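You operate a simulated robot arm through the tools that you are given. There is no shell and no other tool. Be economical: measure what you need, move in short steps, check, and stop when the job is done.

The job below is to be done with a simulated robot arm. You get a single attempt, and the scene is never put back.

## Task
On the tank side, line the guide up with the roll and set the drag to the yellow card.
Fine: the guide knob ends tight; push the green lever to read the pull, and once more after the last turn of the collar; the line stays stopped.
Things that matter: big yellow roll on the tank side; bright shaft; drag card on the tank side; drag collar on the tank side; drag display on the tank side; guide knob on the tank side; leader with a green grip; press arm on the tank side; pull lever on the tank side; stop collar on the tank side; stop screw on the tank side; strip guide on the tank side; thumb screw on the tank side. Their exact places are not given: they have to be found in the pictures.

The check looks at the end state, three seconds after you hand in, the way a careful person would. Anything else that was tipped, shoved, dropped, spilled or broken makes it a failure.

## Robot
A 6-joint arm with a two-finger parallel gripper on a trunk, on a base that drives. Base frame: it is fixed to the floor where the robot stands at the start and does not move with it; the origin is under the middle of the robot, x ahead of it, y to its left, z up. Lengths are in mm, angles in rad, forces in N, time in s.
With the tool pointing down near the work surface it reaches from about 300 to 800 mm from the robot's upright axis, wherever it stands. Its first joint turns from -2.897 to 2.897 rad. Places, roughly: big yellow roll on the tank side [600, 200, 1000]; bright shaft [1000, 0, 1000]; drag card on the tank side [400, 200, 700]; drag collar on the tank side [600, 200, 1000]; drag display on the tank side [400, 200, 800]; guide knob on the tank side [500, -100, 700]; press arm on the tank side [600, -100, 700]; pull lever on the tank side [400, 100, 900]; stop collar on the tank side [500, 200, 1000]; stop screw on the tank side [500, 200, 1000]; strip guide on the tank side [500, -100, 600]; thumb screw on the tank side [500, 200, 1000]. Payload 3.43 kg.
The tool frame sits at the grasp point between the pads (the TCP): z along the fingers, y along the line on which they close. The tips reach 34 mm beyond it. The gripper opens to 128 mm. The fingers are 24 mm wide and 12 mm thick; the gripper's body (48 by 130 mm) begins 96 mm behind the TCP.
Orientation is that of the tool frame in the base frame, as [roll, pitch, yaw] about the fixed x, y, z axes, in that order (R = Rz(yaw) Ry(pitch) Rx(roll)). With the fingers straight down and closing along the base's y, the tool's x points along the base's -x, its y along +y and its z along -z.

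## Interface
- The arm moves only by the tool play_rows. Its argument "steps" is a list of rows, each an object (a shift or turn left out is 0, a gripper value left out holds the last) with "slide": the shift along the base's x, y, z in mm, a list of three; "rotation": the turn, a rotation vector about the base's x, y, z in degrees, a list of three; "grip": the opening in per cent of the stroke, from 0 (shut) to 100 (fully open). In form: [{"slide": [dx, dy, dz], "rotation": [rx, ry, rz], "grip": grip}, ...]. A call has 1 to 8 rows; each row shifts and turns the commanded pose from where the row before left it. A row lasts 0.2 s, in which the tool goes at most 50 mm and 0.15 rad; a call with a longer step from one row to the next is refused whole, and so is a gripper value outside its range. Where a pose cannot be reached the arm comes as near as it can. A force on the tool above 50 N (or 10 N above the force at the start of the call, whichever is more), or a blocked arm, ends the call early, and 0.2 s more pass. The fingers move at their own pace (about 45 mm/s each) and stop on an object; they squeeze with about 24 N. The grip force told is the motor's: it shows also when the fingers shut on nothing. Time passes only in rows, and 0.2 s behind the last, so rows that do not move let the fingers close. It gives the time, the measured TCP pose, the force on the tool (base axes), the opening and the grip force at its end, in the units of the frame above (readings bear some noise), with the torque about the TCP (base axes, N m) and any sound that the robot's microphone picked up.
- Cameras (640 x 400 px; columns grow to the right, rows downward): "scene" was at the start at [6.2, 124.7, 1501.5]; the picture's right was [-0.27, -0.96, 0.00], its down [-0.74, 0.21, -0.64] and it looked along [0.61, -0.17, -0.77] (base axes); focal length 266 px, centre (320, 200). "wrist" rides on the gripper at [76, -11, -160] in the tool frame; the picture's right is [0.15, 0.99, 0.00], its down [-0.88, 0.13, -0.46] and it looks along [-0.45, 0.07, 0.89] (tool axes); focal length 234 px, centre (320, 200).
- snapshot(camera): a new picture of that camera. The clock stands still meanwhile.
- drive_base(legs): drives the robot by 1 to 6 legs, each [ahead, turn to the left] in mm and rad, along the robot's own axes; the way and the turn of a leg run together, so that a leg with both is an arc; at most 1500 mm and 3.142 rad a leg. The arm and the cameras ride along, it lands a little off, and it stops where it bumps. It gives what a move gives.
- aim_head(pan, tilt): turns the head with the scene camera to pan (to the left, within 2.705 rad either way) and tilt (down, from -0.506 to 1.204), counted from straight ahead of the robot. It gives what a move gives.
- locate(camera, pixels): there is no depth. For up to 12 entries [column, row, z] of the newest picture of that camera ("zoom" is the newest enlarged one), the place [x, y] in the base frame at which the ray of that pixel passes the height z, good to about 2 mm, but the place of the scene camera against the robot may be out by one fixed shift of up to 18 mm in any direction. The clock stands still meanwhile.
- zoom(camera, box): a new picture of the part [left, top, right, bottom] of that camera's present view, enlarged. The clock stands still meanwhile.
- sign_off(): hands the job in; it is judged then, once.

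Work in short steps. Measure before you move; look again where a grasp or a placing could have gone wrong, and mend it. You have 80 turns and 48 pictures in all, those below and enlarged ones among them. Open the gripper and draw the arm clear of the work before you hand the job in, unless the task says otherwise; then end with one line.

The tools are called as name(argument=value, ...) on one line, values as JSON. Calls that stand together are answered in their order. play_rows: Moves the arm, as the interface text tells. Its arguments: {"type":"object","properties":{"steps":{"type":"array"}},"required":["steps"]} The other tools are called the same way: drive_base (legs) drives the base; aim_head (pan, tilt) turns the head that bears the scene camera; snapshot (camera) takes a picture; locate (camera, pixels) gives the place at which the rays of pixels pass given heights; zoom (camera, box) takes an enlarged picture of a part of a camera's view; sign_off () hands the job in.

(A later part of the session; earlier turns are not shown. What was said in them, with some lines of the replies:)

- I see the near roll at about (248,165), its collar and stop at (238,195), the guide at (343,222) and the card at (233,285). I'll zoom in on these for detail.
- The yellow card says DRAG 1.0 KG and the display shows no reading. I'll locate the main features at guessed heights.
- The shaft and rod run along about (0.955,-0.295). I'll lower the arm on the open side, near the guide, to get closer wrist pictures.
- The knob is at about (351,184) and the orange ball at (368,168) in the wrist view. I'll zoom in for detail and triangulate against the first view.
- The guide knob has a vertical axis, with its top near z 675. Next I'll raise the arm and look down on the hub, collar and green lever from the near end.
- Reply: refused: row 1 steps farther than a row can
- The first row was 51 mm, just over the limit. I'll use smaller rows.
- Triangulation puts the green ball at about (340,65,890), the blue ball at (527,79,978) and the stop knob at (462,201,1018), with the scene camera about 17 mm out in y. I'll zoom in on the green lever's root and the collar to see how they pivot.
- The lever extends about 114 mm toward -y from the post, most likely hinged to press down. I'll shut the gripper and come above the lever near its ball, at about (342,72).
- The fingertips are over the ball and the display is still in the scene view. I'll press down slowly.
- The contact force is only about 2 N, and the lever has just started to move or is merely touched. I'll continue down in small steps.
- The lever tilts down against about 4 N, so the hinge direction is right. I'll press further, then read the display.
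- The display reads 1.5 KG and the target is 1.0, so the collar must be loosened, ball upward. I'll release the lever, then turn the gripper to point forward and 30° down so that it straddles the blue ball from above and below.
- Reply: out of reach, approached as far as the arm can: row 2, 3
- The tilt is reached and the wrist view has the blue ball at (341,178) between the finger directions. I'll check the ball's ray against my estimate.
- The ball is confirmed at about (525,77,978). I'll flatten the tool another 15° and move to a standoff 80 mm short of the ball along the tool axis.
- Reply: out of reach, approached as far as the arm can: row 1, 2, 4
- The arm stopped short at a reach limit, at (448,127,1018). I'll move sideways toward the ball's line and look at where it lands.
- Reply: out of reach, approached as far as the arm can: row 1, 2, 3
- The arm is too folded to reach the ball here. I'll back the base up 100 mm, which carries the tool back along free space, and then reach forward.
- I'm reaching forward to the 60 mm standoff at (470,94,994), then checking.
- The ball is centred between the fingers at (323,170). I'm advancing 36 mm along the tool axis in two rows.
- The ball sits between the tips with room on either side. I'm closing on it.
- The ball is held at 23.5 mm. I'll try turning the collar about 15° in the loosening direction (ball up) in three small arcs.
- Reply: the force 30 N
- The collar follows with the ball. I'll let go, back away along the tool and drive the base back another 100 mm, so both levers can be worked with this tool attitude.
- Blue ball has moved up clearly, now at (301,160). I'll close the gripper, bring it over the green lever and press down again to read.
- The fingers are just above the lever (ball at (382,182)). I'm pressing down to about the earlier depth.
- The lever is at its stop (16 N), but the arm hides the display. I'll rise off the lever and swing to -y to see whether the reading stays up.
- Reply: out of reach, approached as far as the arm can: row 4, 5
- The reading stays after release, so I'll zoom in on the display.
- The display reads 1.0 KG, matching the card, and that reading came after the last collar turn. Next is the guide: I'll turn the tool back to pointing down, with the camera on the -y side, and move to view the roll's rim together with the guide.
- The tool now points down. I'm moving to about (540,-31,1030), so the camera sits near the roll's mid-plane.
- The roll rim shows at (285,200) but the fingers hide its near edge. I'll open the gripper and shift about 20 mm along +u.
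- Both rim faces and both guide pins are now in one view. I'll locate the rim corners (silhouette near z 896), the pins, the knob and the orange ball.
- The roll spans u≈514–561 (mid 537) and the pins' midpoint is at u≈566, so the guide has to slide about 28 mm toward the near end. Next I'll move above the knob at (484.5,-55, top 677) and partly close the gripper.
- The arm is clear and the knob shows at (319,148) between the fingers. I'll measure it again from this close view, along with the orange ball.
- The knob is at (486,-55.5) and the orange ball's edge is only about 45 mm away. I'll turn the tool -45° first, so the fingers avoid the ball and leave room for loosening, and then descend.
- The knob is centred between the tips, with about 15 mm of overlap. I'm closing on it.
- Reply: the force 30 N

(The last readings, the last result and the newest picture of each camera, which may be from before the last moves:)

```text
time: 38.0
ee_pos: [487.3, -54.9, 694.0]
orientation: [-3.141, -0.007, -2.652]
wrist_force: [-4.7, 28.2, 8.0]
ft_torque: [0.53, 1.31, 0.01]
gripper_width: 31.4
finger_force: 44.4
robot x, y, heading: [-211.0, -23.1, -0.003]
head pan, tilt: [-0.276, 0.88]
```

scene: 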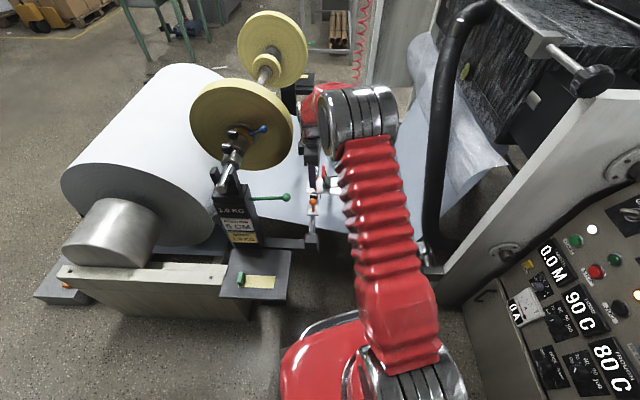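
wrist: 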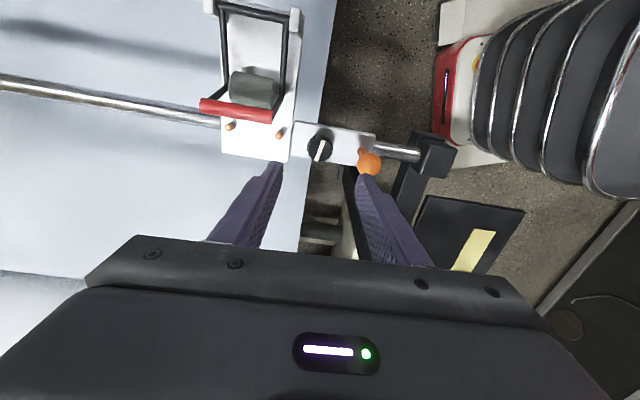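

Held at 31 mm, but with a 28 N sideways load along the closing axis. I'll relieve it with a small shift.

play_rows(steps=[{"slide": [-1, 2, 0]}, {}])

```text
time: 38.6
ee_pos: [487.0, -54.6, 693.6]
orientation: [-3.136, -0.005, -2.654]
wrist_force: [8.5, 9.6, -0.5]
ft_torque: [0.83, -0.28, -0.01]
gripper_width: 31.4
finger_force: 45.1
robot x, y, heading: [-207.6, -24.4, -0.0]
head pan, tilt: [-0.276, 0.88]
```

The load is down to about 10 N. Now I'll turn counter-clockwise (seen from above) to loosen.

play_rows(steps=[{"rotation": [0, 0, 8]}, {"rotation": [0, 0, 8]}, {"rotation": [0, 0, 8]}, {"rotation": [0, 0, 8]}, {}])

```text
time: 39.8
ee_pos: [485.5, -53.6, 692.8]
orientation: [-3.137, -0.004, -2.094]
wrist_force: [26.2, 8.1, 1.7]
ft_torque: [0.78, -0.49, -0.01]
gripper_width: 31.4
finger_force: 45.1
robot x, y, heading: [-203.5, -24.7, -0.005]
head pan, tilt: [-0.276, 0.88]
```

It turns with almost no torque about z. I'll turn on another 56°.

play_rows(steps=[{"slide": [0.7, 0, 0], "rotation": [0, 0, 8]}, {"slide": [0.7, 0, 0], "rotation": [0, 0, 8]}, {"rotation": [0, 0, 8]}, {"rotation": [0, 0, 8]}, {"rotation": [0, 0, 8]}, {"rotation": [0, 0, 8]}, {"rotation": [0, 0, 8]}, {}])

zoom(camera="wrist", box=[240, 100, 400, 220])

```text
time: 41.6
ee_pos: [486.6, -56.2, 694.6]
orientation: [-3.138, -0.008, -1.116]
wrist_force: [0.8, 11.2, 29.1]
ft_torque: [0.57, 0.89, 0.0]
gripper_width: 31.2
finger_force: 45.3
robot x, y, heading: [-209.2, -23.9, -0.003]
head pan, tilt: [-0.276, 0.88]
```

```text
3.33 times, centred on (320, 160) of wrist
```

zoom: 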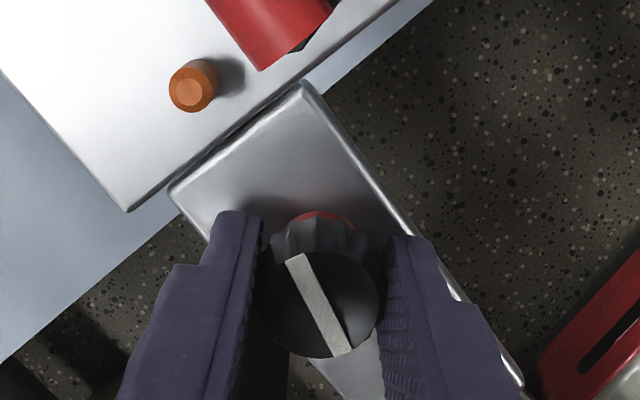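

The knob has turned 90° and a red ring shows under it, so it is loose. Still holding it, I'll slide the guide 28 mm along the rod toward the near end.

play_rows(steps=[{"slide": [-6.8, 2.1, 0.5]}, {"slide": [-6.8, 2.1, 0.5]}, {"slide": [-6.8, 2.1, 0]}, {"slide": [-6.8, 2.1, 0]}, {}, {}])

```text
time: 43.0
ee_pos: [457.9, -45.4, 694.3]
orientation: [-3.137, -0.008, -1.117]
wrist_force: [11.0, 32.6, 11.3]
ft_torque: [0.25, -0.22, 0.01]
gripper_width: 31.4
finger_force: 45.0
robot x, y, heading: [-210.1, -22.9, -0.001]
head pan, tilt: [-0.276, 0.88]
```

The tool moved about 29 mm. I'll check the pins in the wrist view before tightening.

snapshot(camera="wrist")

```text
7 pictures are left
```

wrist: 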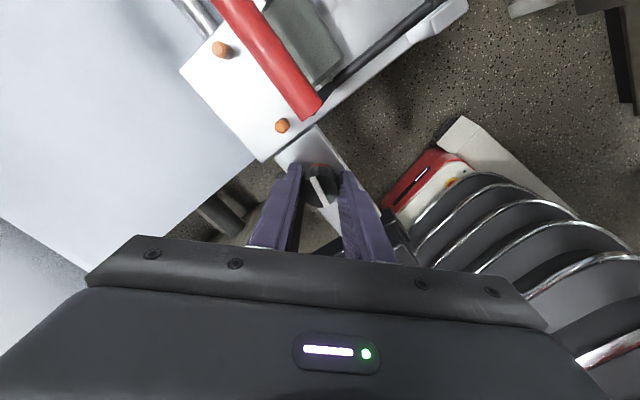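

locate(camera="wrist", pixels=[[221, 49, 660], [282, 126, 660], [221, 49, 655], [282, 126, 655]])

```text
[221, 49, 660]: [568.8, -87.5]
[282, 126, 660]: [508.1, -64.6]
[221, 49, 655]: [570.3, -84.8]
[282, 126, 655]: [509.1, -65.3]
```

The pins' midpoint is now at u≈537, against 537.4 for the roll's mid-plane. Now tightening clockwise.

play_rows(steps=[{"rotation": [0, 0, -8]}, {"rotation": [0, 0, -8]}, {"rotation": [0, 0, -8]}, {"rotation": [0, 0, -8]}, {"rotation": [0, 0, -8]}, {"rotation": [0, 0, -8]}, {"rotation": [0, 0, -8]}, {}])

play_rows(steps=[{"rotation": [0, 0, -8]}, {"rotation": [0, 0, -8]}, {"rotation": [0, 0, -8]}, {"rotation": [0, 0, -8]}, {}])

```text
time: 44.8
ee_pos: [457.5, -46.2, 693.0]
orientation: [-3.14, -0.011, -2.098]
wrist_force: [-1.2, 24.1, 5.5]
ft_torque: [1.0, 0.37, 0.0]
gripper_width: 31.1
finger_force: 44.7
robot x, y, heading: [-208.2, -27.5, -0.001]
head pan, tilt: [-0.276, 0.88]
```

```text
time: 46.0
ee_pos: [457.5, -46.2, 693.5]
orientation: [-3.14, -0.007, -2.656]
wrist_force: [-7.9, 28.0, -6.7]
ft_torque: [1.06, -0.17, 0.01]
gripper_width: 31.1
finger_force: 45.0
robot x, y, heading: [-207.5, -21.2, -0.001]
head pan, tilt: [-0.276, 0.88]
```

It's back at the original knob angle. I'll turn a little further to make sure it is tight.

play_rows(steps=[{"rotation": [0, 0, -8]}, {"rotation": [0, 0, -8]}, {}])

zoom(camera="wrist", box=[240, 100, 400, 220])

```text
time: 46.8
ee_pos: [457.1, -45.2, 694.0]
orientation: [-3.138, -0.013, -2.936]
wrist_force: [-24.1, 21.8, -3.2]
ft_torque: [0.38, 1.23, 0.53]
gripper_width: 31.7
finger_force: 44.9
robot x, y, heading: [-207.0, -23.8, 0.002]
head pan, tilt: [-0.276, 0.88]
```

```text
3.33 times, centred on (320, 160) of wrist
```

zoom: 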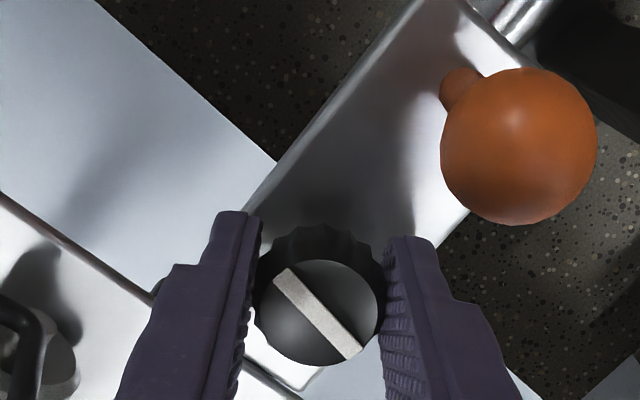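

Now 0.53 N·m resists, the knob slips in the pads and the red ring is gone, so it is tight. I'll open, rise clear and return to the earlier viewing pose to check the alignment.

play_rows(steps=[{"grip": 40}, {}, {"slide": [0, 0, 20]}, {"slide": [0, 0, 40]}, {"slide": [0, 0, 45]}, {"slide": [0, 0, 45]}, {"slide": [0, 0, 45]}, {"slide": [0, 0, 45]}])

play_rows(steps=[{"slide": [0, 0, 45], "rotation": [0, 0, 8]}, {"slide": [0, 0, 45], "rotation": [0, 0, 8]}, {"slide": [0, 0, 5], "rotation": [0, 0, 8]}, {"slide": [22, -5, 0], "rotation": [0, 0, 8]}, {"slide": [22, -5, 0], "rotation": [0, 0, 8]}, {"slide": [22, -5, 0], "rotation": [0, 0, 8], "grip": 100}, {"slide": [16, 13, 0], "rotation": [0, 0, 8]}, {"rotation": [0, 0, 5]}])

play_rows(steps=[{}, {}, {}])

zoom(camera="wrist", box=[220, 60, 420, 260])

```text
time: 48.6
ee_pos: [459.0, -44.7, 933.3]
orientation: [-3.141, -0.009, -2.934]
wrist_force: [-0.2, -0.6, 0.8]
ft_torque: [0.0, 0.03, 0.02]
gripper_width: 51.3
finger_force: 0.0
robot x, y, heading: [-204.5, -23.8, 0.002]
head pan, tilt: [-0.276, 0.88]
```

```text
time: 50.4
ee_pos: [539.4, -47.5, 1027.0]
orientation: [-3.139, -0.007, -1.868]
wrist_force: [-0.2, -0.7, 0.1]
ft_torque: [0.0, -0.02, -0.02]
gripper_width: 121.9
finger_force: 0.0
robot x, y, heading: [-209.4, -22.1, -0.001]
head pan, tilt: [-0.276, 0.88]
```

```text
time: 51.2
ee_pos: [540.1, -47.8, 1027.6]
orientation: [-3.141, -0.007, -1.869]
wrist_force: [0.7, -0.2, 0.3]
ft_torque: [-0.01, -0.01, 0.0]
gripper_width: 128.0
finger_force: 0.1
robot x, y, heading: [-210.6, -24.7, -0.003]
head pan, tilt: [-0.276, 0.88]
```

```text
2.00 times, centred on (320, 160) of wrist
```

zoom: 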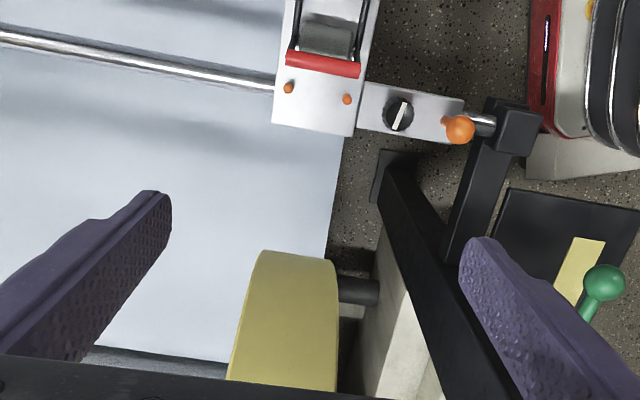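

Pins are at (288,87) and (346,98), and the rim corners at (258,252) and (332,260). I'll locate them for the final check.

locate(camera="zoom", pixels=[[258, 252, 895], [332, 260, 895], [228, 380, 1028], [337, 385, 1028], [288, 87, 660], [346, 98, 660]])

zoom(camera="wrist", box=[270, 80, 370, 210])

```text
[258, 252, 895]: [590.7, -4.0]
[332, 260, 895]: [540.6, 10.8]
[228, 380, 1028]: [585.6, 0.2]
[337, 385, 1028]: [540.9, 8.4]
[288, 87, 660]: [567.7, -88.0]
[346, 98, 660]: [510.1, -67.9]
```

```text
3.08 times, centred on (320, 145) of wrist
```

zoom: 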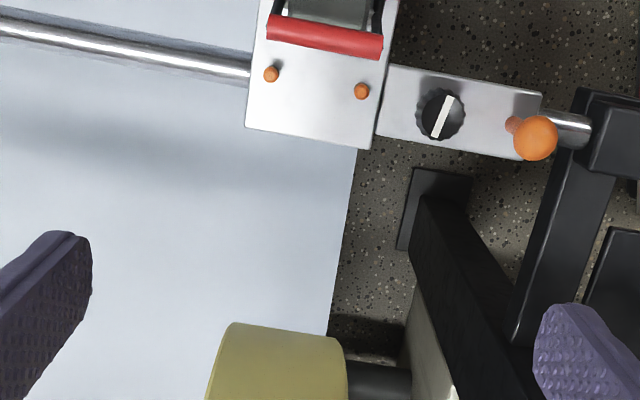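

Roll mid is u≈538 and pin mid u≈538, so they are aligned. One free check: the rod direction I used.

locate(camera="zoom", pixels=[[10, 27, 640], [240, 68, 640], [572, 125, 640], [271, 74, 660], [361, 91, 660], [230, 323, 895], [341, 338, 895]])

```text
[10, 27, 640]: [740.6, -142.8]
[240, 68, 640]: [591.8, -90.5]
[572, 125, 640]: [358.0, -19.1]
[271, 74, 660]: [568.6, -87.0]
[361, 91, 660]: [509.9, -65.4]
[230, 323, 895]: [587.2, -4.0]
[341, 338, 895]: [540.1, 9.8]
```

The rod angle of -17.9° still gives alignment within about 1 mm. I'm drawing the arm up and back, then a last look at the whole scene.

play_rows(steps=[{"slide": [-10, -15, 40]}, {"slide": [-20, -20, 40]}, {"slide": [-30, -20, 30]}, {"slide": [-40, -20, 10]}, {"slide": [-40, -10, 10]}, {}])

snapshot(camera="scene")

zoom(camera="scene", box=[190, 100, 340, 250])

```text
time: 52.6
ee_pos: [400.6, -135.8, 1156.3]
orientation: [-3.139, -0.007, -1.869]
wrist_force: [0.0, 0.4, -0.3]
ft_torque: [0.04, -0.01, 0.02]
gripper_width: 127.7
finger_force: 0.0
robot x, y, heading: [-207.9, -22.7, -0.001]
head pan, tilt: [-0.276, 0.88]
```

```text
3 pictures are left
```

scene: 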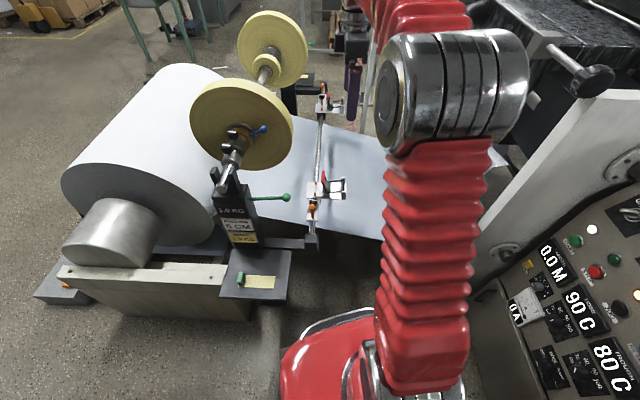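

```text
2.67 times, centred on (265, 175) of scene
```

zoom: 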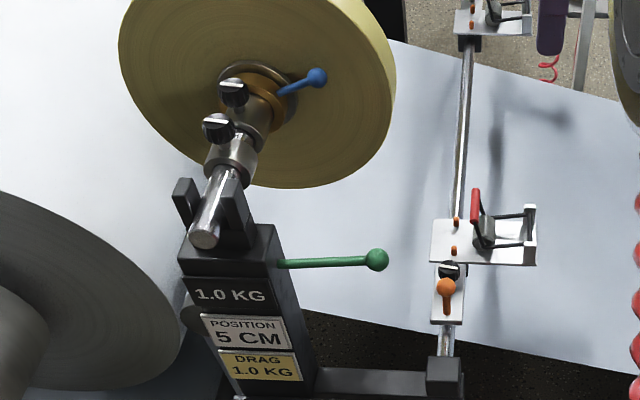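

The display reads 1.0 KG, the guide is aligned and tight, the line shows 0.0 M, and the arm is clear with the gripper open. Handing in.

sign_off()

```text
The job is handed in.
```

On the tank side, the guide is lined up with the big yellow roll to within about 1–2 mm and its knob is tight. The drag reads 1.0 KG, matching the yellow card, and I pressed the green lever after the last collar turn. The line is still stopped, and the job is handed in.
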